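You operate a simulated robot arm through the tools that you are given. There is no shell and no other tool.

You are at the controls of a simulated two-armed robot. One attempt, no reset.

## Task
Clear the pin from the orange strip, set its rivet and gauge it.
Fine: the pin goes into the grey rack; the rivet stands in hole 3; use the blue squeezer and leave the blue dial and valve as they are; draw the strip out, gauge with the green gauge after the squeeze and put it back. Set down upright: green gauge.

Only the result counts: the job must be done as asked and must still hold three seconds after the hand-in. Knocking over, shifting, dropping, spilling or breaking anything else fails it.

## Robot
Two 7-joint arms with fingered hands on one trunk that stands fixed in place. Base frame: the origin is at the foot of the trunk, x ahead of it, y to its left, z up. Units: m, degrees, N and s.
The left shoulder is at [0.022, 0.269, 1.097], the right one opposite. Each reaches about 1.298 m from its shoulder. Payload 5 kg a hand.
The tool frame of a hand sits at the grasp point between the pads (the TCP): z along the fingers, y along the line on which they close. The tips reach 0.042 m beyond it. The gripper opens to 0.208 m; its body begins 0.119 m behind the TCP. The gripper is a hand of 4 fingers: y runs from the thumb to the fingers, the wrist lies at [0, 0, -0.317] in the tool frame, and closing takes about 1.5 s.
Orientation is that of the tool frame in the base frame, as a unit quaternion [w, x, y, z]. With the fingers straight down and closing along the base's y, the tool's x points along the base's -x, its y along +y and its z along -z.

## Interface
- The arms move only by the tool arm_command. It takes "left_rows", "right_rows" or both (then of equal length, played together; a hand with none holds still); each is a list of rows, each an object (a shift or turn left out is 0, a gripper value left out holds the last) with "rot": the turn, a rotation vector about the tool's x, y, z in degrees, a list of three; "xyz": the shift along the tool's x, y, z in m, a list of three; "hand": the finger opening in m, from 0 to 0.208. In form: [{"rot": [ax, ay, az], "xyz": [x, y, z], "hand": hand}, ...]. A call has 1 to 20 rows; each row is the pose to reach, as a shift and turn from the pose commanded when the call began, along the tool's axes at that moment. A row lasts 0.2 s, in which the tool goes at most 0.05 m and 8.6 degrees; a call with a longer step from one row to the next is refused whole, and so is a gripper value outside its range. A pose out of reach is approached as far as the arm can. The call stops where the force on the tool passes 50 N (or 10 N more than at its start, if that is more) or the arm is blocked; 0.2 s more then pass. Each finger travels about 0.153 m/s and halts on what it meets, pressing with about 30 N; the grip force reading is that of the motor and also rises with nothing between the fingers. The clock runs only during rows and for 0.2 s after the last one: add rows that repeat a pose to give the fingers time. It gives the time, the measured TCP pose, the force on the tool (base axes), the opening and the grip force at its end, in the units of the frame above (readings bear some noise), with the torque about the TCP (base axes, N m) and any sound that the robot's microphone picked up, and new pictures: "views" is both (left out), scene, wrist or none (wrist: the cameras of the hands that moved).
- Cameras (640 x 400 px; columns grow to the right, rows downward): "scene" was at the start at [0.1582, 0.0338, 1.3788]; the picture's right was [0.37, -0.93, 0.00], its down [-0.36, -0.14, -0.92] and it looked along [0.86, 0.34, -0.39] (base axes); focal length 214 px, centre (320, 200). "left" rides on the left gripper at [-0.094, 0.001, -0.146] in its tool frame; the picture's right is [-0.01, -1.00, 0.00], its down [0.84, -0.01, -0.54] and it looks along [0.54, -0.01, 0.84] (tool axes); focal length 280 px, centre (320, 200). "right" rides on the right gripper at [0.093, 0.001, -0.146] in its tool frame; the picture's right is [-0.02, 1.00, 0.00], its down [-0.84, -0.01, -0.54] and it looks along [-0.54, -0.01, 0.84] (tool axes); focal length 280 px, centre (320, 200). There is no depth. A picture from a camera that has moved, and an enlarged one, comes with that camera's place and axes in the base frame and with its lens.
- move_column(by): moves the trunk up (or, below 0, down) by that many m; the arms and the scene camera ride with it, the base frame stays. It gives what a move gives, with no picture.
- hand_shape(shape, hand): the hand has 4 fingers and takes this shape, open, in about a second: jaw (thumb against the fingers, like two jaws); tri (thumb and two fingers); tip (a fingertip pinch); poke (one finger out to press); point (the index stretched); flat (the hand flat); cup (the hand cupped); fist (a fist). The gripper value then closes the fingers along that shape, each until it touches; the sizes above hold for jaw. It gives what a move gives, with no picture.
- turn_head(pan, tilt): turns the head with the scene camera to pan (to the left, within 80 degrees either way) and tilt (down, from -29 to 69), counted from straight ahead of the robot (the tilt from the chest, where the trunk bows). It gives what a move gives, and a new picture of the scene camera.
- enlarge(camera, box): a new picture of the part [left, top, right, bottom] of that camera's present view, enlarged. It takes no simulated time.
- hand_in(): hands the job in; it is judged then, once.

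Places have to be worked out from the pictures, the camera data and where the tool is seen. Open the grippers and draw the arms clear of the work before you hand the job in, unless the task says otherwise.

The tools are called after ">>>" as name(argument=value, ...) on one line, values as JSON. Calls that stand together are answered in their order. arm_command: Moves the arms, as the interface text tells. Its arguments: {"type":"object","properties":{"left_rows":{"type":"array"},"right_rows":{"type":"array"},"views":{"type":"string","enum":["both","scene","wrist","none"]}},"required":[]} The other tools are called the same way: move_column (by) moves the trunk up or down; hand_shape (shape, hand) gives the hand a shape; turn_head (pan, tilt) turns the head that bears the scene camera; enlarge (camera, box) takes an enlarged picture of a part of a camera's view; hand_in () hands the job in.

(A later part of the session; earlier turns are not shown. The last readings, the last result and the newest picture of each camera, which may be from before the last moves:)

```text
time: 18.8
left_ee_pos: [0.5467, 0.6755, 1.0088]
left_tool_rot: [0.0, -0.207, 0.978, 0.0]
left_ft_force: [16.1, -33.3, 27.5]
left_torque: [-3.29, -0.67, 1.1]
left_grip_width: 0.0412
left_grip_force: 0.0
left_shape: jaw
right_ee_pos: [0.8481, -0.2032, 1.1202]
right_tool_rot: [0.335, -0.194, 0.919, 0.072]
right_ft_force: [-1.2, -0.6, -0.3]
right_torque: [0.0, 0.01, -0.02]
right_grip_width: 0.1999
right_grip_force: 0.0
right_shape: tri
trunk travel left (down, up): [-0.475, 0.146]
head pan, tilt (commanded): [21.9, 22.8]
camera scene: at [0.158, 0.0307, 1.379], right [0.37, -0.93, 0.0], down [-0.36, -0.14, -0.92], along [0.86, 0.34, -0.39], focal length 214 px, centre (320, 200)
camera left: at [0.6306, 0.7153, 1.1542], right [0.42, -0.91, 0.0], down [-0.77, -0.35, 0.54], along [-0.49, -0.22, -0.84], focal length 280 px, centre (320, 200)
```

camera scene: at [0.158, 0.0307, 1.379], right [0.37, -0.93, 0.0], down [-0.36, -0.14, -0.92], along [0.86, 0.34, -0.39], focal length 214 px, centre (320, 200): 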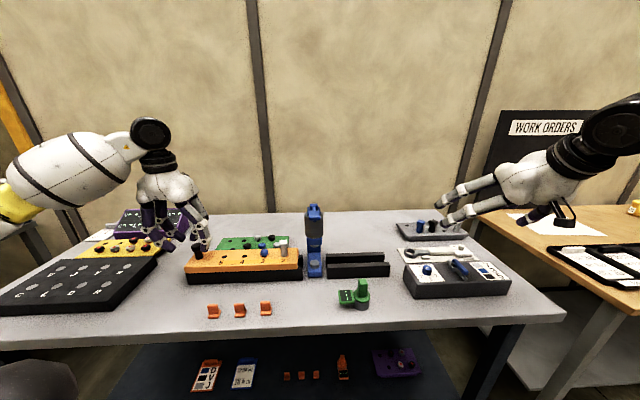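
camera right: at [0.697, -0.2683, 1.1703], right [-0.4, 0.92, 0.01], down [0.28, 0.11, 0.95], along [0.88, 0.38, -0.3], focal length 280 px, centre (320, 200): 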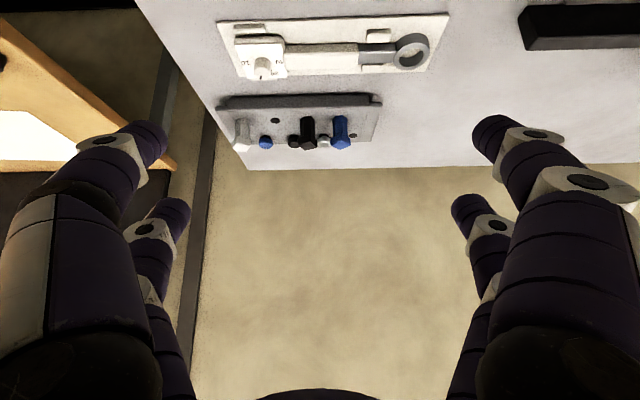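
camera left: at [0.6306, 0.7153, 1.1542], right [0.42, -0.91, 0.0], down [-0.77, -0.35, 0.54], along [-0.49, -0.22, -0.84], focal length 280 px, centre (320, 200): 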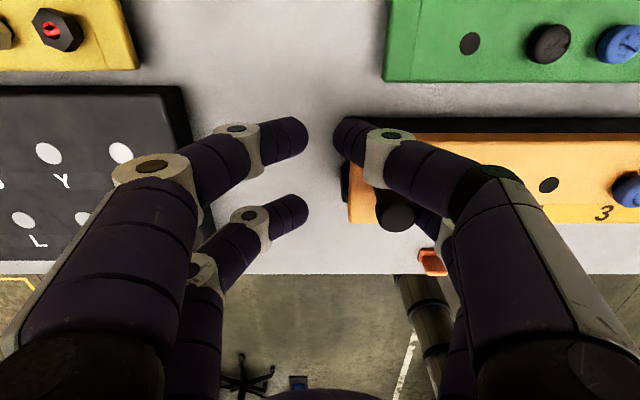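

The strip did not move: there is a stop on the left and the finger was pushed open instead. I'll go back to relieve the force and then open the hand.

>>> arm_command(left_rows=[{"xyz": [0, -0.02, 0]}, {"xyz": [0, -0.04, 0]}, {"xyz": [0, -0.056, 0]}, {"xyz": [0, -0.056, 0], "hand": 0.09}, {"xyz": [0, -0.056, 0], "hand": 0.09}, {"xyz": [0, -0.056, 0], "hand": 0.09}], views="both")

```text
time: 20.2
left_ee_pos: [0.5696, 0.6271, 1.0052]
left_tool_rot: [-0.001, -0.209, 0.978, 0.001]
left_ft_force: [0.8, -0.1, 0.5]
left_torque: [-0.02, 0.03, -0.01]
left_grip_width: 0.0896
left_grip_force: 0.1
left_shape: jaw
right_ee_pos: [0.8487, -0.2005, 1.1204]
right_tool_rot: [0.334, -0.195, 0.92, 0.071]
right_ft_force: [0.7, 0.6, -1.0]
right_torque: [-0.03, 0.03, 0.01]
right_grip_width: 0.2001
right_grip_force: 0.1
right_shape: tri
trunk travel left (down, up): [-0.475, 0.146]
head pan, tilt (commanded): [21.9, 22.8]
camera scene: at [0.1585, 0.034, 1.3787], right [0.37, -0.93, 0.0], down [-0.36, -0.14, -0.92], along [0.86, 0.34, -0.39], focal length 214 px, centre (320, 200)
camera left: at [0.6533, 0.6682, 1.1512], right [0.42, -0.91, 0.0], down [-0.76, -0.35, 0.54], along [-0.49, -0.23, -0.84], focal length 280 px, centre (320, 200)
```

scene: 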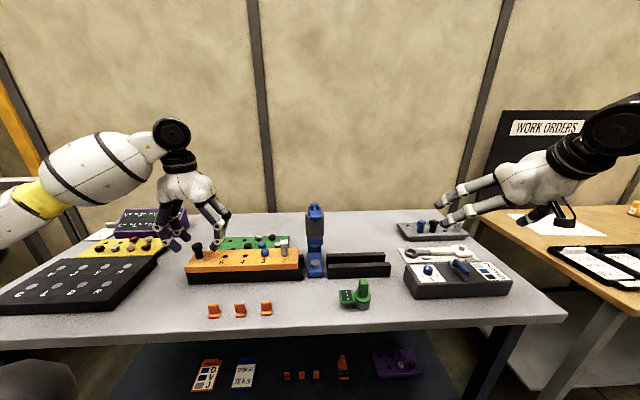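
left: 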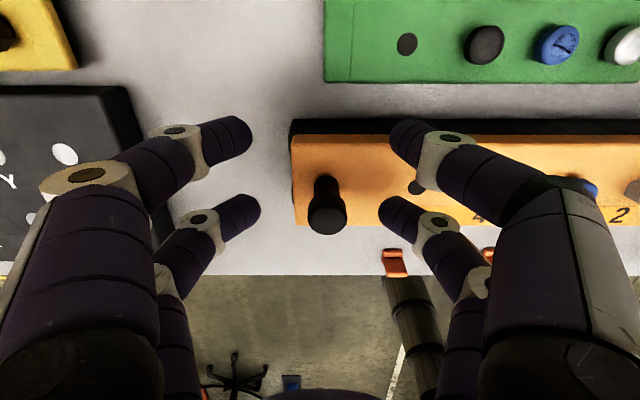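

The strip is at its left home stop and undisturbed. I'll use the left hand for the pin instead, pointing rightward so its knuckles stay clear of the squeezer. First I raise and yaw the left hand and draw the right arm out of the way.

>>> arm_command(left_rows=[{"xyz": [0, 0, -0.05]}, {"xyz": [0, 0, -0.1]}, {"xyz": [0, 0, -0.15]}, {"xyz": [0, 0, -0.2]}, {"rot": [0, 0, 8.2], "xyz": [0, 0, -0.2]}, {"rot": [0, 0, 16.4], "xyz": [0, 0, -0.2]}, {"rot": [0, 0, 24.6], "xyz": [0, 0, -0.2]}, {"rot": [0, 0, 32.8], "xyz": [0, 0, -0.2]}, {"rot": [0, 0, 41], "xyz": [0, 0, -0.2]}, {"rot": [0, 0, 49.2], "xyz": [0, 0, -0.2]}, {"rot": [0, 0, 57.4], "xyz": [0, 0, -0.2]}, {"rot": [0, 0, 65.6], "xyz": [0, 0, -0.2]}, {"rot": [0, 0, 73.8], "xyz": [0, 0, -0.2]}, {"rot": [0, 0, 82], "xyz": [0, 0, -0.2]}, {"rot": [0, 0, 90], "xyz": [0, 0, -0.2]}], right_rows=[{"xyz": [0.0136, -0.0072, -0.0227]}, {"xyz": [0.0271, -0.0143, -0.0454]}, {"xyz": [0.0407, -0.0215, -0.0681]}, {"xyz": [0.0542, -0.0287, -0.0909]}, {"xyz": [0.0678, -0.0359, -0.1136]}, {"xyz": [0.0814, -0.043, -0.1363]}, {"xyz": [0.0949, -0.0502, -0.159]}, {"xyz": [0.1085, -0.0574, -0.1817]}, {"xyz": [0.122, -0.0646, -0.2044]}, {"xyz": [0.1356, -0.0717, -0.2271]}, {"xyz": [0.1492, -0.0789, -0.2498]}, {"xyz": [0.1627, -0.0861, -0.2726]}, {"xyz": [0.1763, -0.0933, -0.2953]}, {"xyz": [0.1898, -0.1004, -0.318]}, {"xyz": [0.2034, -0.1076, -0.3407]}], views="both")

```text
time: 23.4
left_ee_pos: [0.5691, 0.6258, 1.2068]
left_tool_rot: [-0.001, 0.546, 0.838, 0.0]
left_ft_force: [-0.3, -1.0, 0.3]
left_torque: [0.06, -0.03, -0.02]
left_grip_width: 0.0898
left_grip_force: 0.0
left_shape: jaw
right_ee_pos: [0.5476, -0.4521, 1.2509]
right_tool_rot: [0.335, -0.194, 0.919, 0.071]
right_ft_force: [0.5, -0.9, 0.0]
right_torque: [0.07, 0.0, 0.01]
right_grip_width: 0.2002
right_grip_force: 0.1
right_shape: tri
trunk travel left (down, up): [-0.475, 0.146]
head pan, tilt (commanded): [21.9, 22.8]
camera scene: at [0.1581, 0.0332, 1.3789], right [0.37, -0.93, 0.0], down [-0.36, -0.14, -0.92], along [0.86, 0.34, -0.39], focal length 214 px, centre (320, 200)
camera right: at [0.3966, -0.5185, 1.302], right [-0.39, 0.92, 0.01], down [0.28, 0.11, 0.95], along [0.88, 0.38, -0.3], focal length 280 px, centre (320, 200)
camera left: at [0.6075, 0.5425, 1.3524], right [-0.91, -0.42, 0.0], down [-0.35, 0.77, 0.54], along [-0.23, 0.49, -0.84], focal length 280 px, centre (320, 200)
```

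scene: 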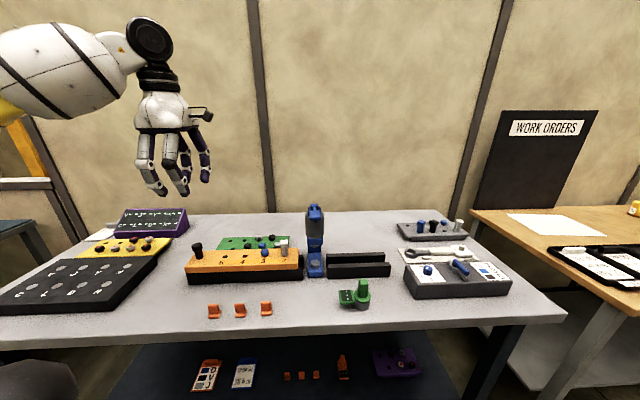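
right: 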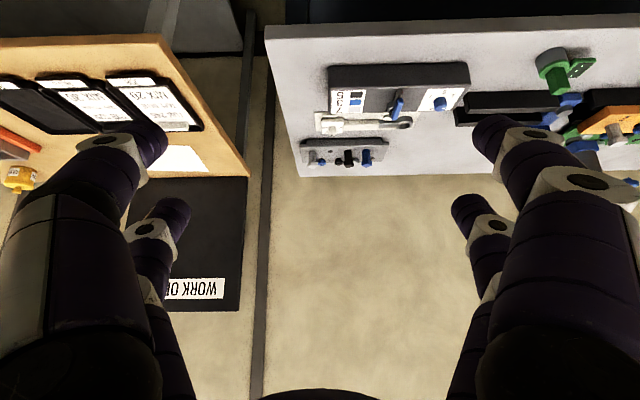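
left: 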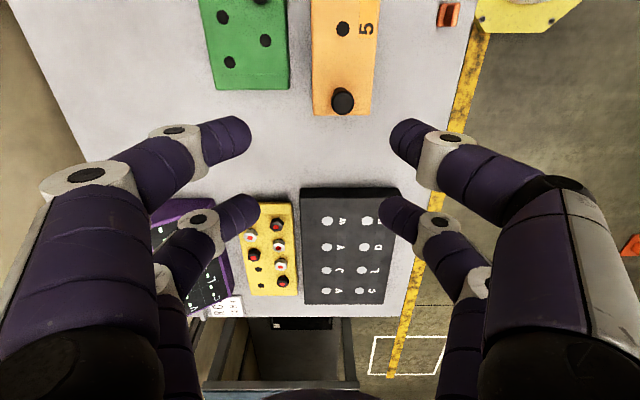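

The left hand now points as I want. Next I tilt it 40° and bring it over the strip, just left of the pin, for a look straight down.

>>> arm_command(left_rows=[{"rot": [0, -6, 0], "xyz": [-0.032, -0.0032, 0.01], "hand": 0.07}, {"rot": [0, -12, 0], "xyz": [-0.064, -0.0063, 0.02]}, {"rot": [0, -18, 0], "xyz": [-0.096, -0.0095, 0.03]}, {"rot": [0, -24, 0], "xyz": [-0.129, -0.0127, 0.04]}, {"rot": [0, -30, 0], "xyz": [-0.161, -0.0159, 0.05]}, {"rot": [0, -36, 0], "xyz": [-0.193, -0.019, 0.06]}, {"rot": [0, -40, 0], "xyz": [-0.225, -0.0222, 0.071]}, {"rot": [0, -40, 0], "xyz": [-0.225, -0.0222, 0.071]}], views="both")

```text
time: 25.2
left_ee_pos: [0.6388, 0.4117, 1.1355]
left_tool_rot: [0.286, 0.511, 0.789, -0.186]
left_ft_force: [0.5, -0.9, 0.3]
left_torque: [-0.01, 0.02, 0.02]
left_grip_width: 0.0705
left_grip_force: 0.1
left_shape: jaw
right_ee_pos: [0.5484, -0.4512, 1.2506]
right_tool_rot: [0.334, -0.194, 0.919, 0.071]
right_ft_force: [-1.0, 0.1, 0.5]
right_torque: [-0.01, 0.03, 0.02]
right_grip_width: 0.2
right_grip_force: 0.0
right_shape: tri
trunk travel left (down, up): [-0.475, 0.146]
head pan, tilt (commanded): [21.9, 22.8]
camera scene: at [0.1582, 0.0339, 1.3789], right [0.37, -0.93, 0.0], down [-0.36, -0.14, -0.92], along [0.86, 0.34, -0.39], focal length 214 px, centre (320, 200)
camera left: at [0.6314, 0.4346, 1.3071], right [-0.91, -0.42, 0.01], down [-0.42, 0.9, -0.13], along [0.04, -0.12, -0.99], focal length 280 px, centre (320, 200)
```

scene: 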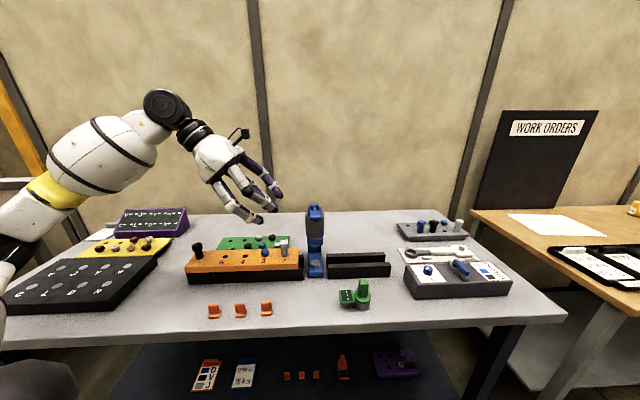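
left: 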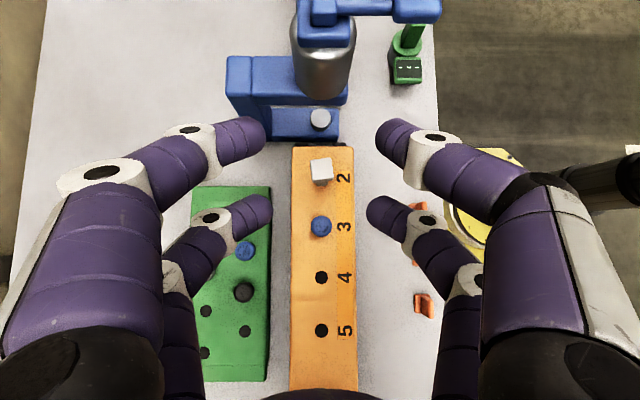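

This straight-down view is excellent: pin, rivet and holes lie on one line. I'll enlarge it to measure.

>>> enlarge(camera="left", box=[230, 60, 430, 260])

>>> enlarge(camera="left", box=[220, 0, 460, 150])

>>> enlarge(camera="scene", box=[180, 130, 350, 290])

```text
2.00 times, centred on (330, 160) of left
camera zoom: at [0.6314, 0.4346, 1.3071], right [-0.91, -0.42, 0.01], down [-0.42, 0.9, -0.13], along [0.04, -0.12, -0.99], focal length 561 px, centre (300, 280)
```

zoom: 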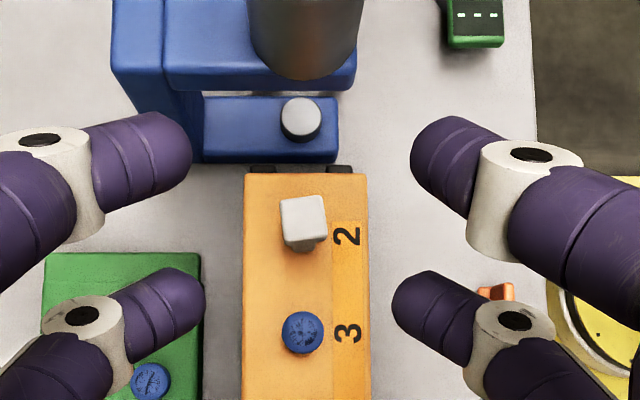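

```text
2.67 times, centred on (340, 75) of left
camera zoom: at [0.6314, 0.4346, 1.3071], right [-0.91, -0.42, 0.01], down [-0.42, 0.9, -0.13], along [0.04, -0.12, -0.99], focal length 748 px, centre (267, 533)
```

zoom: 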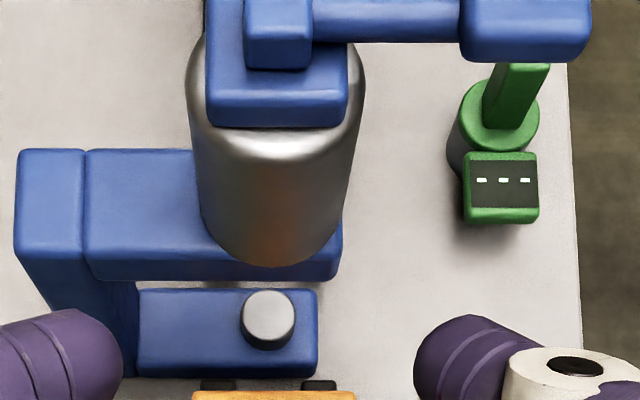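

```text
2.50 times, centred on (265, 210) of scene
camera zoom: at [0.1582, 0.0339, 1.3789], right [0.37, -0.93, 0.0], down [-0.36, -0.14, -0.92], along [0.86, 0.34, -0.39], focal length 536 px, centre (458, 175)
```

zoom: 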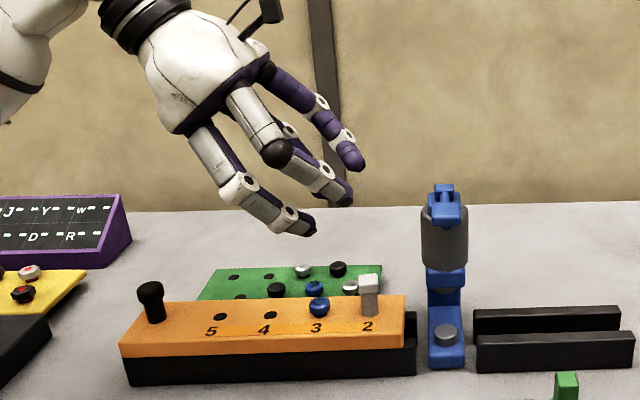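

The pin head is at about (0.658, 0.362), its top near z 0.99, and it is turned about 9° from the strip. I'll yaw the hand 8° to match and move to just above it.

>>> arm_command(left_rows=[{"rot": [-1.7, 0, -2.05], "xyz": [-0.0034, -0.0006, 0.0268]}, {"rot": [-3.4, 0, -4.1], "xyz": [-0.0068, -0.0012, 0.0535]}, {"rot": [-5.13, 0, -6.14], "xyz": [-0.0102, -0.0018, 0.0803]}, {"rot": [-5.13, 0, -6.14], "xyz": [-0.0102, -0.0018, 0.0803]}], views="both")

```text
time: 26.2
left_ee_pos: [0.6627, 0.357, 1.0801]
left_tool_rot: [0.298, 0.456, 0.822, -0.166]
left_ft_force: [0.9, 1.1, -0.4]
left_torque: [-0.02, -0.03, -0.02]
left_grip_width: 0.0701
left_grip_force: 0.0
left_shape: jaw
right_ee_pos: [0.5492, -0.4522, 1.2506]
right_tool_rot: [0.334, -0.195, 0.919, 0.072]
right_ft_force: [0.0, -0.7, 0.1]
right_torque: [-0.01, 0.0, 0.05]
right_grip_width: 0.2
right_grip_force: 0.1
right_shape: tri
trunk travel left (down, up): [-0.475, 0.146]
head pan, tilt (commanded): [21.9, 22.8]
camera scene: at [0.1583, 0.0338, 1.3789], right [0.37, -0.93, 0.0], down [-0.36, -0.14, -0.92], along [0.86, 0.34, -0.39], focal length 214 px, centre (320, 200)
camera left: at [0.6514, 0.378, 1.2514], right [-0.84, -0.54, 0.01], down [-0.54, 0.83, -0.13], along [0.06, -0.11, -0.99], focal length 280 px, centre (320, 200)
```

scene: 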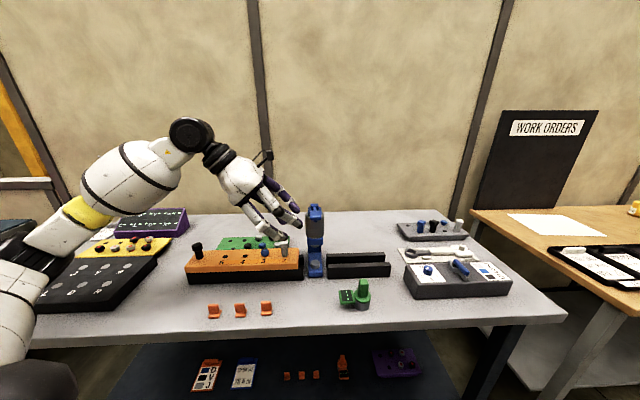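
left: 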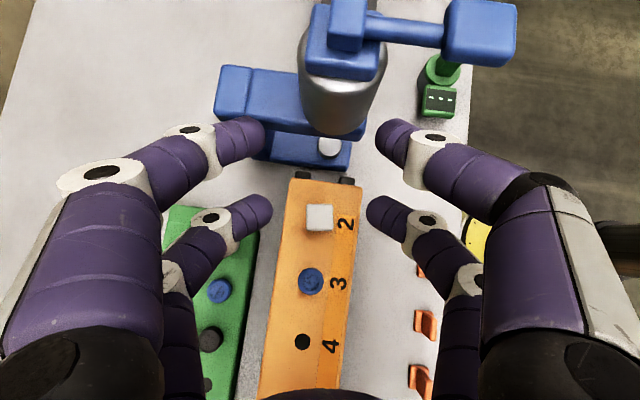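

The pin head lines up square between the lower fingertips. I'll go straight down 0.06 m.

>>> arm_command(left_rows=[{"xyz": [0.0128, 0, 0.0153]}, {"xyz": [0.0257, 0, 0.0307]}, {"xyz": [0.0385, 0, 0.046]}, {"xyz": [0.0385, 0, 0.046]}], views="both")

```text
time: 27.2
left_ee_pos: [0.6636, 0.3568, 1.0191]
left_tool_rot: [0.298, 0.455, 0.823, -0.165]
left_ft_force: [-0.5, 0.5, 0.8]
left_torque: [-0.01, -0.02, -0.07]
left_grip_width: 0.0705
left_grip_force: 0.0
left_shape: jaw
right_ee_pos: [0.5479, -0.4513, 1.2501]
right_tool_rot: [0.334, -0.194, 0.919, 0.071]
right_ft_force: [0.1, -0.1, 0.1]
right_torque: [0.02, -0.01, 0.03]
right_grip_width: 0.1999
right_grip_force: 0.1
right_shape: tri
trunk travel left (down, up): [-0.475, 0.146]
head pan, tilt (commanded): [21.9, 22.8]
camera scene: at [0.1581, 0.0337, 1.3789], right [0.37, -0.93, 0.0], down [-0.36, -0.14, -0.92], along [0.86, 0.34, -0.39], focal length 214 px, centre (320, 200)
camera left: at [0.6511, 0.3773, 1.1911], right [-0.84, -0.54, 0.01], down [-0.54, 0.83, -0.13], along [0.06, -0.11, -0.99], focal length 280 px, centre (320, 200)
```

scene: 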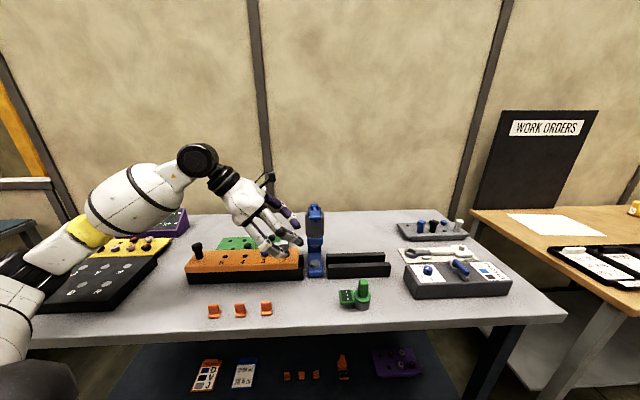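
left: 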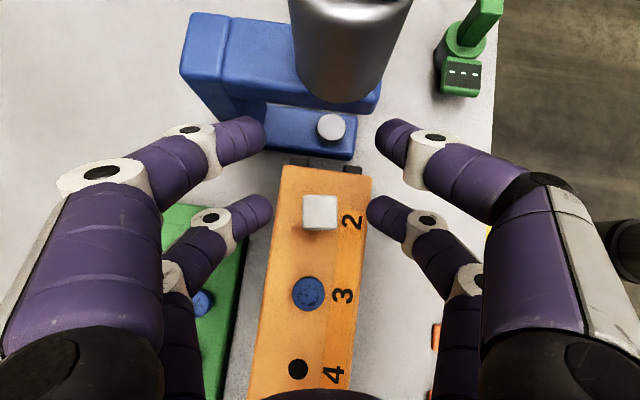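

>>> enlarge(camera="scene", box=[220, 180, 340, 290])

>>> enlarge(camera="left", box=[230, 80, 410, 260])

```text
3.64 times, centred on (280, 235) of scene
camera zoom: at [0.1581, 0.0337, 1.3789], right [0.37, -0.93, 0.0], down [-0.36, -0.14, -0.92], along [0.86, 0.34, -0.39], focal length 780 px, centre (466, 73)
```

zoom: 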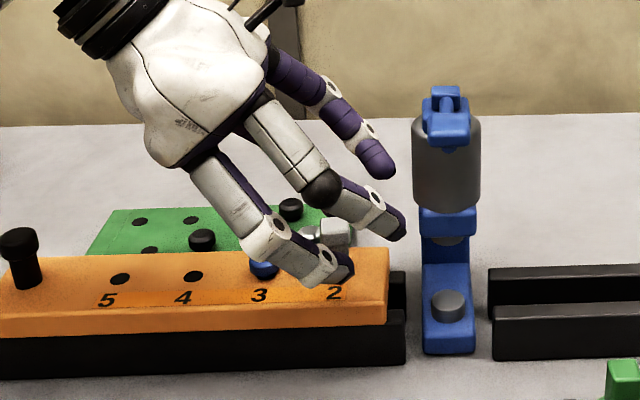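

```text
2.22 times, centred on (320, 170) of left
camera zoom: at [0.6511, 0.3773, 1.1911], right [-0.84, -0.54, 0.01], down [-0.54, 0.83, -0.13], along [0.06, -0.11, -0.99], focal length 623 px, centre (320, 267)
```

zoom: 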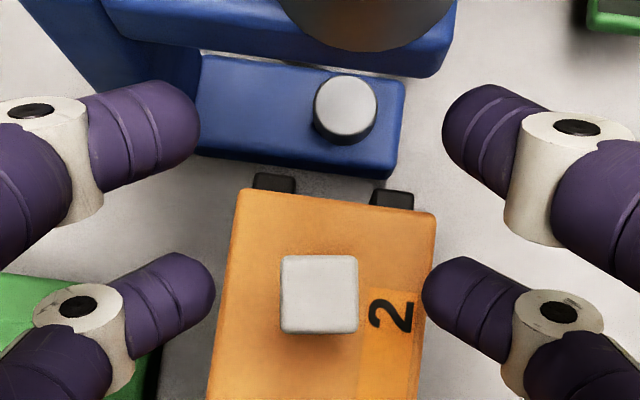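

The fingers straddle the head, centred. I'll close on the pin.

>>> arm_command(left_rows=[{"hand": 0.045}, {"hand": 0.03}, {"hand": 0.012}, {"hand": 0.012}, {"hand": 0.012}, {"hand": 0.012}], views="both")

```text
time: 28.6
left_ee_pos: [0.6631, 0.3576, 1.0201]
left_tool_rot: [0.298, 0.455, 0.823, -0.166]
left_ft_force: [-0.9, 0.8, 3.4]
left_torque: [0.05, 0.06, 0.01]
left_grip_width: 0.0133
left_grip_force: 0.0
left_shape: jaw
right_ee_pos: [0.5484, -0.452, 1.2512]
right_tool_rot: [0.336, -0.194, 0.919, 0.071]
right_ft_force: [0.4, -0.5, 0.4]
right_torque: [-0.05, -0.01, -0.02]
right_grip_width: 0.2002
right_grip_force: 0.1
right_shape: tri
trunk travel left (down, up): [-0.475, 0.146]
head pan, tilt (commanded): [21.9, 22.8]
camera scene: at [0.1581, 0.0337, 1.3788], right [0.37, -0.93, 0.0], down [-0.36, -0.14, -0.92], along [0.86, 0.34, -0.39], focal length 214 px, centre (320, 200)
camera left: at [0.6511, 0.3775, 1.1913], right [-0.84, -0.54, 0.01], down [-0.54, 0.83, -0.13], along [0.06, -0.11, -0.99], focal length 280 px, centre (320, 200)
```

scene: 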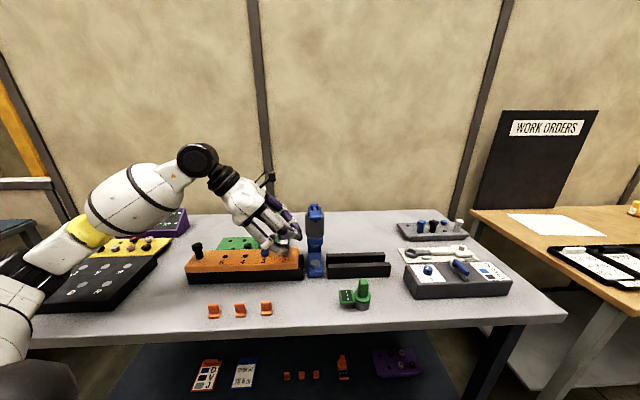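
left: 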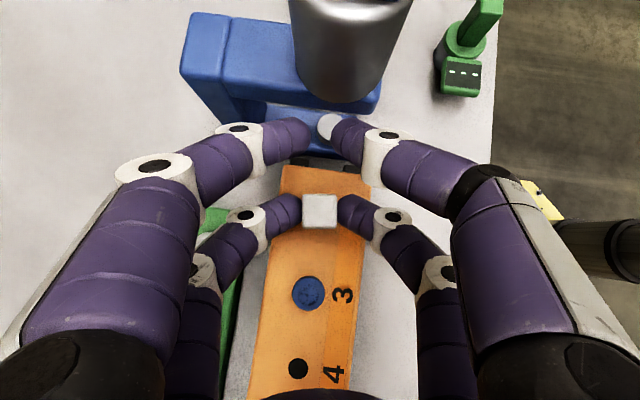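

The head is held by the lower pair. I'll lift straight up slowly by 0.10 m.

>>> arm_command(left_rows=[{"xyz": [-0.0064, 0, -0.0077]}, {"xyz": [-0.016, 0, -0.0192]}, {"xyz": [-0.0256, 0, -0.0307]}, {"xyz": [-0.0385, 0, -0.046]}, {"xyz": [-0.0513, 0, -0.0614]}, {"xyz": [-0.0641, 0, -0.0767]}], views="both")

```text
time: 30.0
left_ee_pos: [0.6623, 0.3596, 1.1197]
left_tool_rot: [0.298, 0.456, 0.822, -0.166]
left_ft_force: [-1.0, -0.8, -0.9]
left_torque: [0.07, 0.02, 0.05]
left_grip_width: 0.0132
left_grip_force: 0.1
left_shape: jaw
right_ee_pos: [0.5482, -0.4515, 1.2516]
right_tool_rot: [0.334, -0.195, 0.919, 0.072]
right_ft_force: [-0.9, 0.3, 0.0]
right_torque: [0.01, 0.02, 0.0]
right_grip_width: 0.2
right_grip_force: 0.1
right_shape: tri
trunk travel left (down, up): [-0.475, 0.146]
head pan, tilt (commanded): [21.9, 22.8]
camera scene: at [0.1581, 0.0336, 1.3788], right [0.37, -0.93, 0.0], down [-0.36, -0.14, -0.92], along [0.86, 0.34, -0.39], focal length 214 px, centre (320, 200)
camera left: at [0.6516, 0.379, 1.2914], right [-0.84, -0.54, 0.01], down [-0.54, 0.83, -0.13], along [0.06, -0.11, -0.99], focal length 280 px, centre (320, 200)
```

scene: 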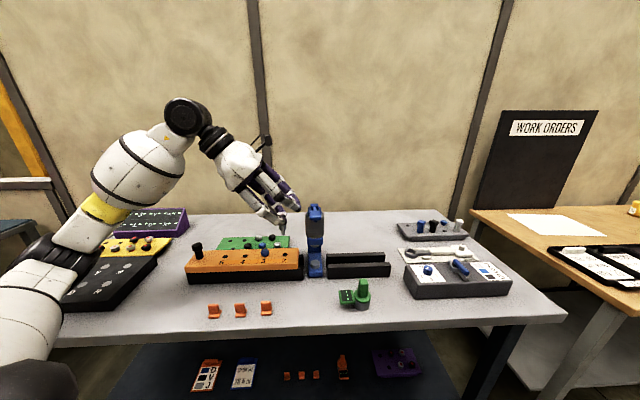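
left: 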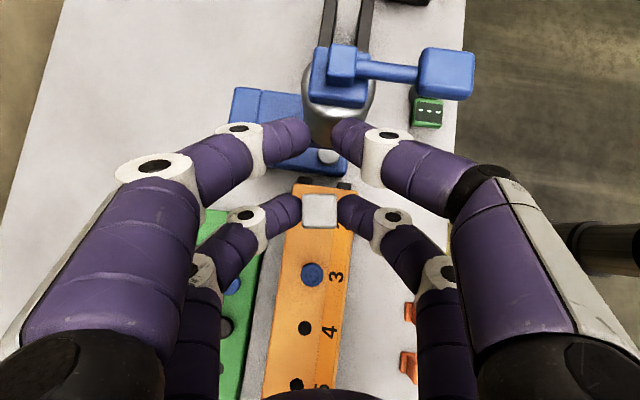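

>>> enlarge(camera="scene", box=[210, 130, 350, 290])

>>> enlarge(camera="right", box=[300, 50, 640, 200])

```text
2.50 times, centred on (280, 210) of scene
camera zoom: at [0.1581, 0.0336, 1.3788], right [0.37, -0.93, 0.0], down [-0.36, -0.14, -0.92], along [0.86, 0.34, -0.39], focal length 536 px, centre (420, 175)
```

zoom: 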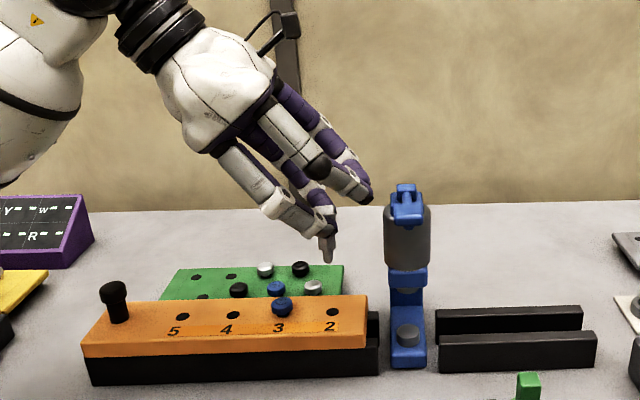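

```text
1.88 times, centred on (470, 125) of right
camera zoom: at [0.3968, -0.5176, 1.3022], right [-0.39, 0.92, 0.01], down [0.28, 0.11, 0.95], along [0.88, 0.38, -0.3], focal length 528 px, centre (38, 341)
```

zoom: 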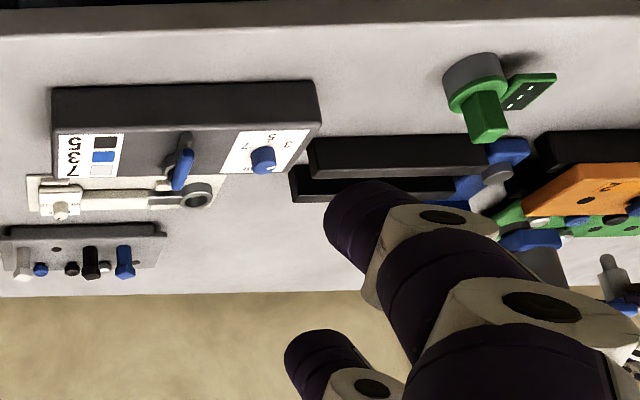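

The pin is out cleanly and hangs vertical, its tip at about z 1.01. I'll raise the trunk for height and reach before carrying the pin to the rack.

>>> move_column(by=0.14)

>>> arm_command(left_rows=[{"xyz": [0, 0, 0]}], views="both")

```text
time: 31.7
left_ee_pos: [0.6636, 0.3579, 1.259]
left_tool_rot: [0.298, 0.455, 0.822, -0.166]
left_ft_force: [-0.4, -0.4, -0.7]
left_torque: [-0.02, 0.01, -0.03]
left_grip_width: 0.0134
left_grip_force: 0.0
left_shape: jaw
right_ee_pos: [0.5496, -0.4512, 1.3895]
right_tool_rot: [0.335, -0.194, 0.919, 0.071]
right_ft_force: [0.0, 0.5, 0.6]
right_torque: [0.02, 0.03, -0.02]
right_grip_width: 0.2001
right_grip_force: 0.1
right_shape: tri
trunk travel left (down, up): [-0.615, 0.006]
head pan, tilt (commanded): [21.9, 22.8]
```

```text
time: 32.1
left_ee_pos: [0.6631, 0.3582, 1.2588]
left_tool_rot: [0.298, 0.455, 0.822, -0.166]
left_ft_force: [-0.1, -0.5, 0.5]
left_torque: [-0.02, -0.01, 0.01]
left_grip_width: 0.0133
left_grip_force: 0.1
left_shape: jaw
right_ee_pos: [0.5487, -0.4501, 1.3911]
right_tool_rot: [0.335, -0.194, 0.92, 0.071]
right_ft_force: [0.0, -0.6, 0.1]
right_torque: [-0.01, 0.05, -0.01]
right_grip_width: 0.2002
right_grip_force: 0.1
right_shape: tri
trunk travel left (down, up): [-0.615, 0.006]
head pan, tilt (commanded): [21.9, 22.8]
camera scene: at [0.1548, 0.0338, 1.5192], right [0.37, -0.93, 0.0], down [-0.36, -0.14, -0.92], along [0.86, 0.34, -0.39], focal length 214 px, centre (320, 200)
camera left: at [0.6518, 0.3785, 1.431], right [-0.84, -0.54, 0.01], down [-0.54, 0.83, -0.13], along [0.06, -0.11, -0.99], focal length 280 px, centre (320, 200)
```

scene: 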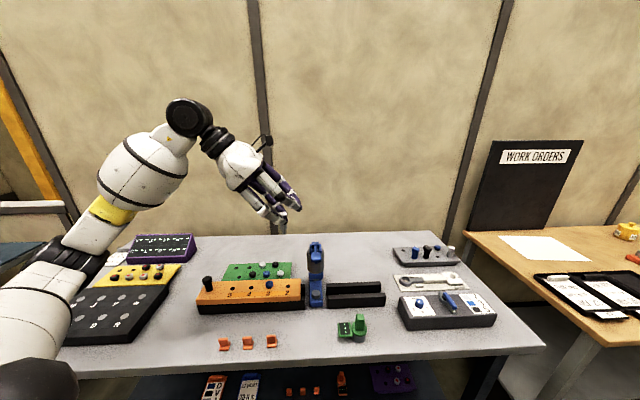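
left: 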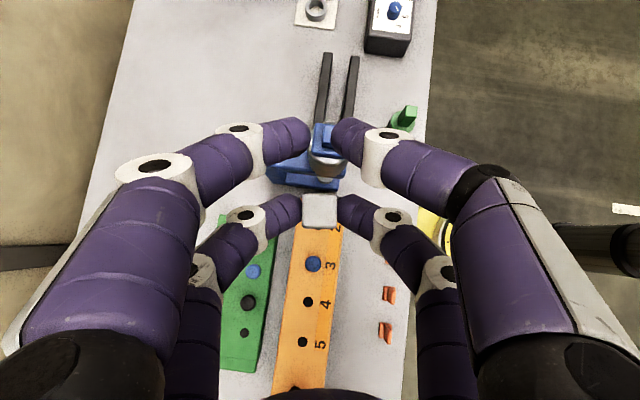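

I'll carry the pin over and past the squeezer at a safe height, turning the hand to point straight ahead, and stop partway to check.

>>> arm_command(left_rows=[{"xyz": [-0.0288, -0.0001, -0.0344]}, {"rot": [-4.65, 0, -5.55], "xyz": [-0.0627, 0.0145, -0.0061]}, {"rot": [-9.29, 0, -11.1], "xyz": [-0.0966, 0.0291, 0.0223]}, {"rot": [-13.94, 0, -16.65], "xyz": [-0.1305, 0.0437, 0.0507]}, {"rot": [-18.59, -0.05, -22.2], "xyz": [-0.1644, 0.0583, 0.079]}, {"rot": [-23.24, -0.06, -27.75], "xyz": [-0.1983, 0.0729, 0.1074]}, {"rot": [-27.88, -0.08, -33.29], "xyz": [-0.2322, 0.0875, 0.1357]}, {"rot": [-32.53, -0.09, -38.84], "xyz": [-0.2661, 0.1021, 0.1641]}, {"rot": [-37.18, -0.1, -44.39], "xyz": [-0.3, 0.1167, 0.1924]}], views="both")

```text
time: 34.1
left_ee_pos: [0.9482, 0.1181, 1.3039]
left_tool_rot: [0.341, 0.001, 0.94, 0.001]
left_ft_force: [1.5, -1.2, -0.8]
left_torque: [0.09, 0.05, 0.05]
left_grip_width: 0.013
left_grip_force: 0.1
left_shape: jaw
right_ee_pos: [0.5496, -0.4545, 1.3884]
right_tool_rot: [0.334, -0.194, 0.92, 0.072]
right_ft_force: [0.4, -1.8, -0.1]
right_torque: [0.22, -0.08, 0.18]
right_grip_width: 0.2
right_grip_force: 0.1
right_shape: tri
trunk travel left (down, up): [-0.615, 0.006]
head pan, tilt (commanded): [21.9, 22.8]
camera scene: at [0.1545, 0.0314, 1.5193], right [0.37, -0.93, 0.0], down [-0.36, -0.14, -0.92], along [0.86, 0.34, -0.39], focal length 214 px, centre (320, 200)
camera left: at [0.9254, 0.1201, 1.4753], right [0.01, -1.0, 0.01], down [-0.99, -0.01, -0.13], along [0.13, -0.01, -0.99], focal length 280 px, centre (320, 200)
```

scene: 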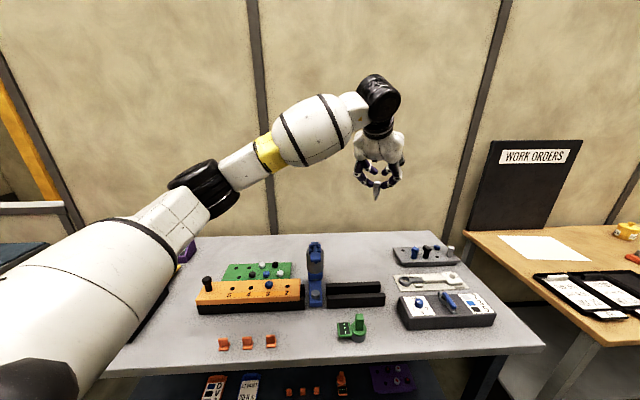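
left: 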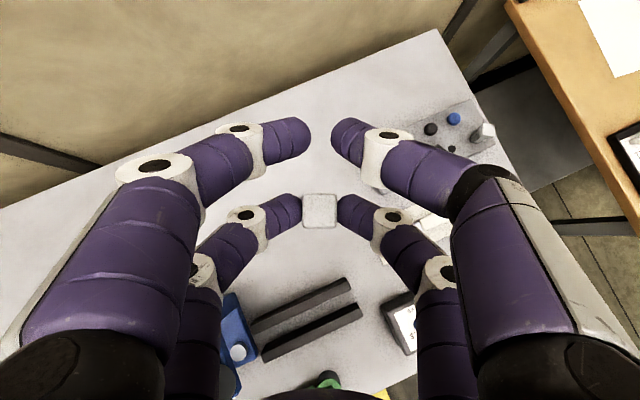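

The carry went well. I'll now move to above the rack's back-left hole.

>>> arm_command(left_rows=[{"xyz": [0.0011, -0.0168, 0.0356]}, {"xyz": [0.0022, -0.0335, 0.0712]}, {"xyz": [0.0032, -0.0503, 0.1067]}, {"xyz": [0.0043, -0.067, 0.1423]}, {"xyz": [0.0054, -0.0838, 0.1779]}, {"xyz": [0.0065, -0.1005, 0.2135]}, {"xyz": [0.0075, -0.1173, 0.249]}, {"xyz": [0.0086, -0.134, 0.2846]}, {"xyz": [0.0086, -0.134, 0.2846]}], views="both")

```text
time: 36.1
left_ee_pos: [1.1255, -0.0119, 1.0797]
left_tool_rot: [0.342, 0.0, 0.94, -0.002]
left_ft_force: [0.1, 2.2, -0.7]
left_torque: [-0.22, 0.03, -0.18]
left_grip_width: 0.0132
left_grip_force: 0.1
left_shape: jaw
right_ee_pos: [0.5484, -0.4486, 1.3909]
right_tool_rot: [0.335, -0.195, 0.919, 0.071]
right_ft_force: [-0.6, 1.5, 0.0]
right_torque: [-0.14, 0.06, -0.14]
right_grip_width: 0.2001
right_grip_force: 0.1
right_shape: tri
trunk travel left (down, up): [-0.615, 0.006]
head pan, tilt (commanded): [21.9, 22.8]
camera scene: at [0.1543, 0.0358, 1.5194], right [0.37, -0.93, 0.0], down [-0.36, -0.15, -0.92], along [0.86, 0.34, -0.39], focal length 214 px, centre (320, 200)
camera left: at [1.1021, -0.0083, 1.2527], right [0.01, -1.0, 0.01], down [-0.99, -0.01, -0.13], along [0.13, -0.01, -0.99], focal length 280 px, centre (320, 200)
```

scene: 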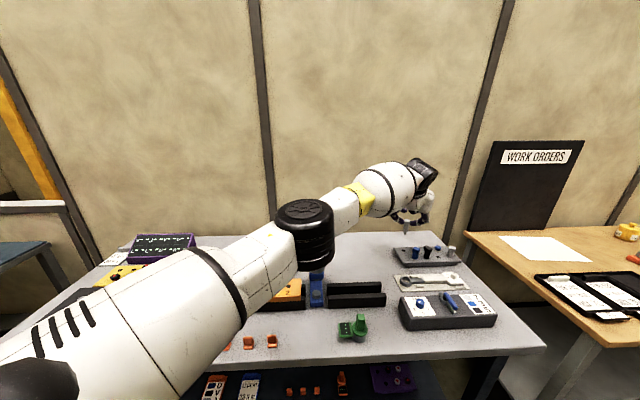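
left: 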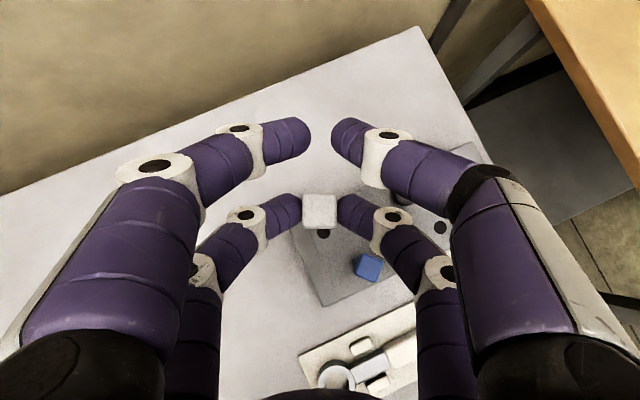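

>>> enlarge(camera="left", box=[260, 170, 420, 290])

>>> enlarge(camera="scene", box=[370, 170, 480, 280])

>>> enlarge(camera="right", box=[260, 60, 480, 220])

```text
3.33 times, centred on (340, 230) of left
camera zoom: at [1.1021, -0.0083, 1.2527], right [0.01, -1.0, 0.01], down [-0.99, -0.01, -0.13], along [0.13, -0.01, -0.99], focal length 935 px, centre (253, 100)
```

zoom: 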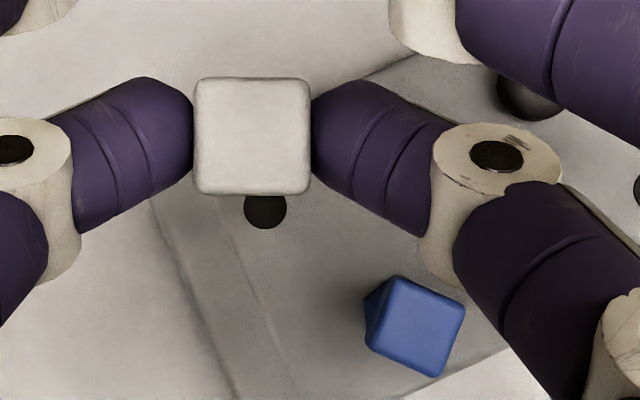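

```text
3.64 times, centred on (425, 225) of scene
camera zoom: at [0.1543, 0.0358, 1.5194], right [0.37, -0.93, 0.0], down [-0.36, -0.15, -0.92], along [0.86, 0.34, -0.39], focal length 780 px, centre (-62, 109)
```

zoom: 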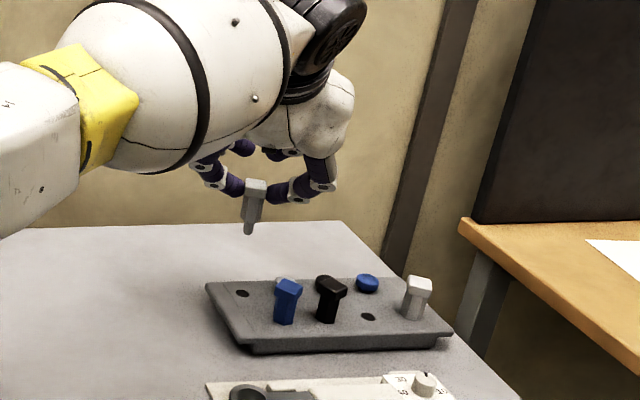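

```text
2.50 times, centred on (370, 140) of right
camera zoom: at [0.3974, -0.5146, 1.4426], right [-0.4, 0.92, 0.01], down [0.28, 0.11, 0.95], along [0.88, 0.38, -0.3], focal length 701 px, centre (195, 350)
```

zoom: 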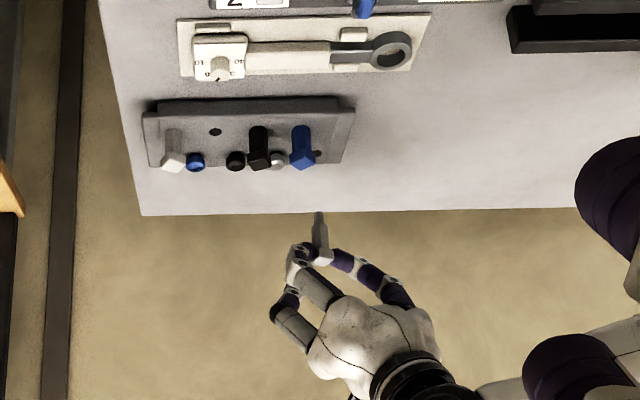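

The pin hangs vertical. In the same image the pin axis is near (1.120, −0.011) and the hole near (1.107, −0.018). I'll correct by (−0.013, −0.007), come down 0.055 m and measure again.

>>> arm_command(left_rows=[{"xyz": [0.01, -0.0074, -0.0083]}, {"xyz": [0.0217, -0.0074, 0.0058]}, {"xyz": [0.0334, -0.0074, 0.0198]}, {"xyz": [0.0452, -0.0074, 0.0339]}, {"xyz": [0.0452, -0.0074, 0.0339]}], views="wrist")

>>> enlarge(camera="left", box=[260, 170, 420, 290])

>>> enlarge(camera="scene", box=[370, 190, 470, 290])

```text
time: 37.3
left_ee_pos: [1.1112, -0.0232, 1.0277]
left_tool_rot: [0.342, 0.001, 0.94, -0.001]
left_ft_force: [0.5, -0.3, 0.4]
left_torque: [0.03, 0.0, -0.02]
left_grip_width: 0.0129
left_grip_force: 0.2
left_shape: jaw
right_ee_pos: [0.5476, -0.451, 1.3897]
right_tool_rot: [0.335, -0.195, 0.919, 0.071]
right_ft_force: [-1.0, 0.2, 0.6]
right_torque: [-0.08, -0.02, -0.04]
right_grip_width: 0.2
right_grip_force: 0.1
right_shape: tri
trunk travel left (down, up): [-0.615, 0.006]
head pan, tilt (commanded): [21.9, 22.8]
camera left: at [1.0884, -0.0197, 1.1989], right [0.01, -1.0, 0.01], down [-0.99, -0.01, -0.13], along [0.13, -0.01, -0.99], focal length 280 px, centre (320, 200)
```

left: 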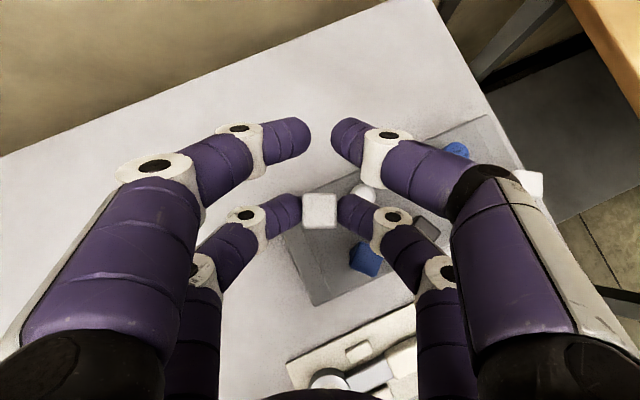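

```text
3.33 times, centred on (340, 230) of left
camera zoom: at [1.0884, -0.0197, 1.1989], right [0.01, -1.0, 0.01], down [-0.99, -0.01, -0.13], along [0.13, -0.01, -0.99], focal length 935 px, centre (253, 100)
```

zoom: 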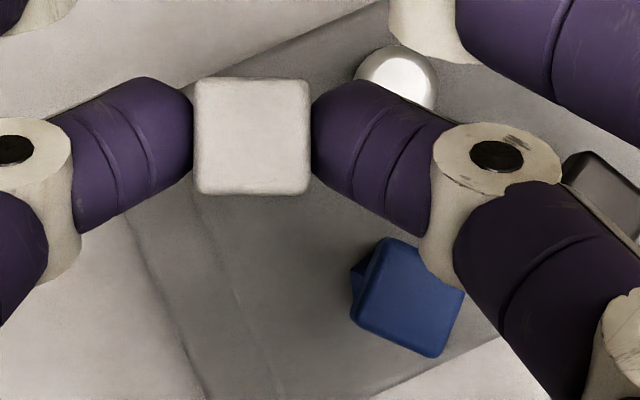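

```text
4.00 times, centred on (420, 240) of scene
camera zoom: at [0.1536, 0.0342, 1.5196], right [0.37, -0.93, 0.0], down [-0.36, -0.14, -0.92], along [0.86, 0.34, -0.39], focal length 858 px, centre (-80, 40)
```

zoom: 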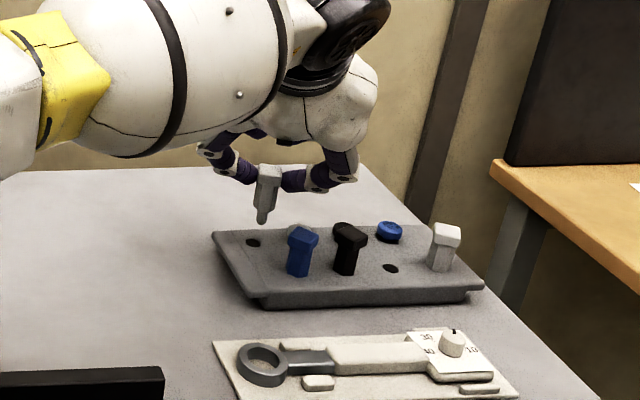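

The hole is now hidden under the head in the wrist view, so I'll zoom in with the scene camera to compare the pin tip with the hole.

>>> enlarge(camera="scene", box=[415, 225, 455, 260])

>>> enlarge(camera="right", box=[300, 90, 380, 150])

```text
11.43 times, centred on (435, 242) of scene
camera zoom: at [0.1536, 0.0342, 1.5196], right [0.37, -0.93, 0.0], down [-0.36, -0.14, -0.92], along [0.86, 0.34, -0.39], focal length 2451 px, centre (-994, -286)
```

zoom: 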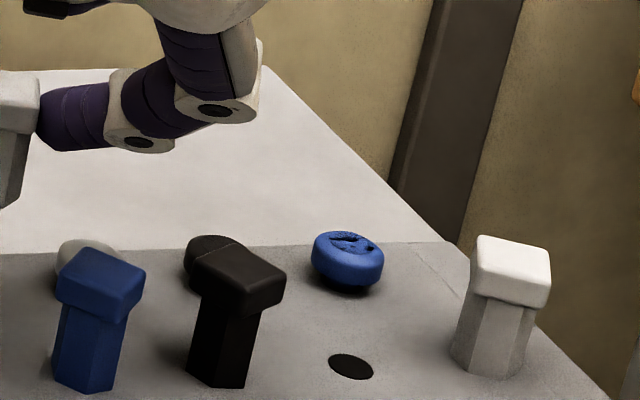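

```text
6.67 times, centred on (340, 120) of right
camera zoom: at [0.3959, -0.5166, 1.4424], right [-0.39, 0.92, 0.01], down [0.28, 0.11, 0.95], along [0.88, 0.38, -0.3], focal length 1869 px, centre (187, 733)
```

zoom: 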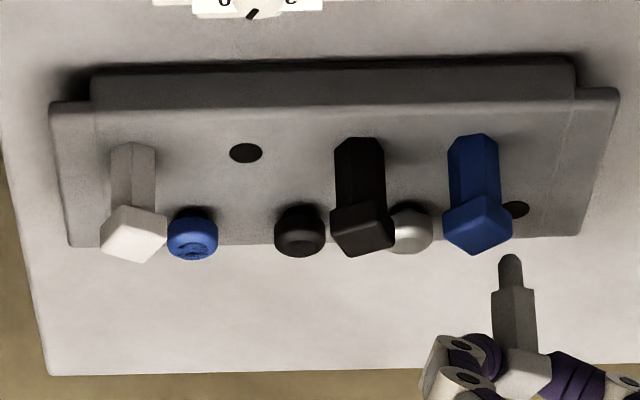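

I picked the wrong area, so I'll zoom on the pin tip and the free hole themselves.

>>> enlarge(camera="scene", box=[388, 230, 428, 256])

>>> enlarge(camera="right", box=[345, 100, 385, 126])

```text
15.38 times, centred on (408, 243) of scene
camera zoom: at [0.1536, 0.0342, 1.5196], right [0.37, -0.93, 0.0], down [-0.36, -0.14, -0.92], along [0.86, 0.34, -0.39], focal length 3300 px, centre (-1034, -462)
```

zoom: 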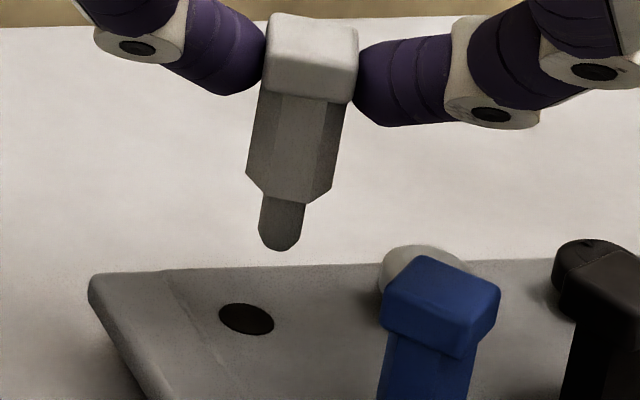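

```text
15.38 times, centred on (365, 113) of right
camera zoom: at [0.3959, -0.5166, 1.4424], right [-0.39, 0.92, 0.01], down [0.28, 0.11, 0.95], along [0.88, 0.38, -0.3], focal length 4314 px, centre (-372, 1538)
```

zoom: 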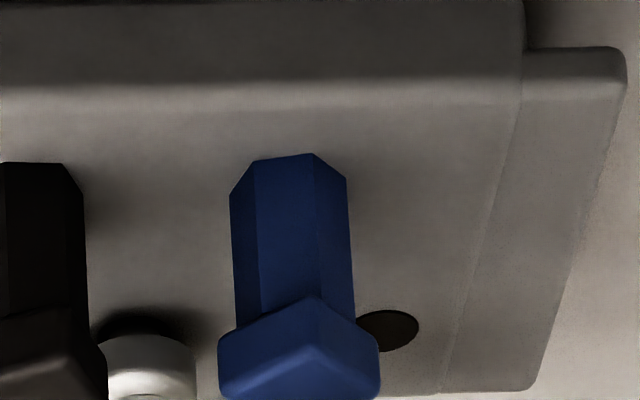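

The high zoom resolves both well: the tip needs about +0.005 m in y. I'll apply that and come down 0.02 m, then check again before inserting.

>>> arm_command(left_rows=[{"xyz": [-0.0004, 0.005, 0.0003]}, {"xyz": [0.006, 0.005, 0.008]}, {"xyz": [0.0124, 0.005, 0.0157]}, {"xyz": [0.0124, 0.005, 0.0157]}, {"xyz": [0.0124, 0.005, 0.0157]}], views="none")

>>> enlarge(camera="scene", box=[388, 230, 428, 256])

>>> enlarge(camera="right", box=[345, 100, 385, 126])

```text
time: 38.5
left_ee_pos: [1.1124, -0.018, 1.0062]
left_tool_rot: [0.341, 0.0, 0.94, -0.001]
left_ft_force: [-1.0, 0.9, 0.0]
left_torque: [-0.01, -0.03, -0.02]
left_grip_width: 0.013
left_grip_force: 0.0
left_shape: jaw
right_ee_pos: [0.5477, -0.4507, 1.3894]
right_tool_rot: [0.334, -0.195, 0.919, 0.071]
right_ft_force: [0.0, -0.6, -0.5]
right_torque: [-0.05, -0.02, -0.04]
right_grip_width: 0.2
right_grip_force: 0.1
right_shape: tri
trunk travel left (down, up): [-0.615, 0.006]
head pan, tilt (commanded): [21.9, 22.8]
```

```text
15.38 times, centred on (408, 243) of scene
camera zoom: at [0.1544, 0.034, 1.5194], right [0.37, -0.93, 0.0], down [-0.36, -0.14, -0.92], along [0.86, 0.34, -0.39], focal length 3300 px, centre (-1034, -462)
```

zoom: 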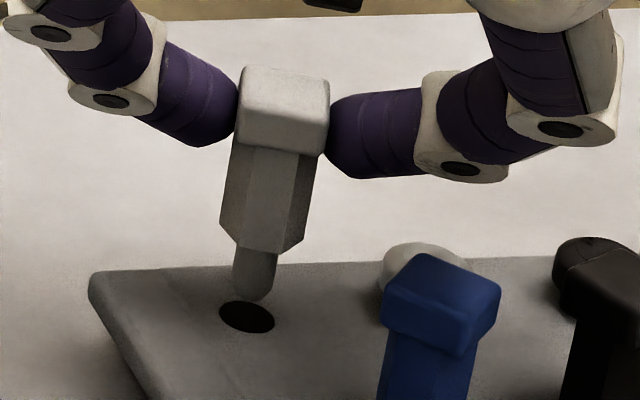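

```text
15.38 times, centred on (365, 113) of right
camera zoom: at [0.3969, -0.5168, 1.4419], right [-0.39, 0.92, 0.01], down [0.28, 0.11, 0.95], along [0.88, 0.38, -0.3], focal length 4314 px, centre (-372, 1538)
```

zoom: 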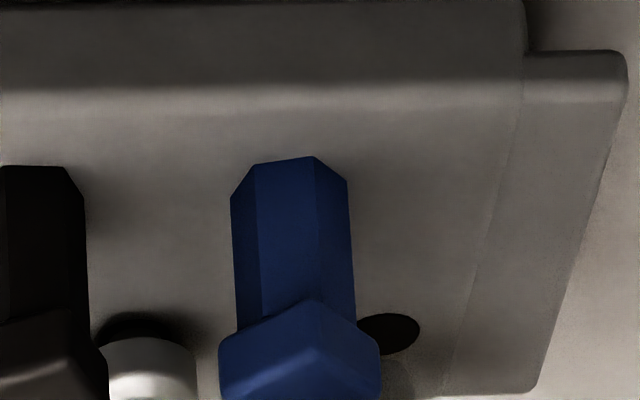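

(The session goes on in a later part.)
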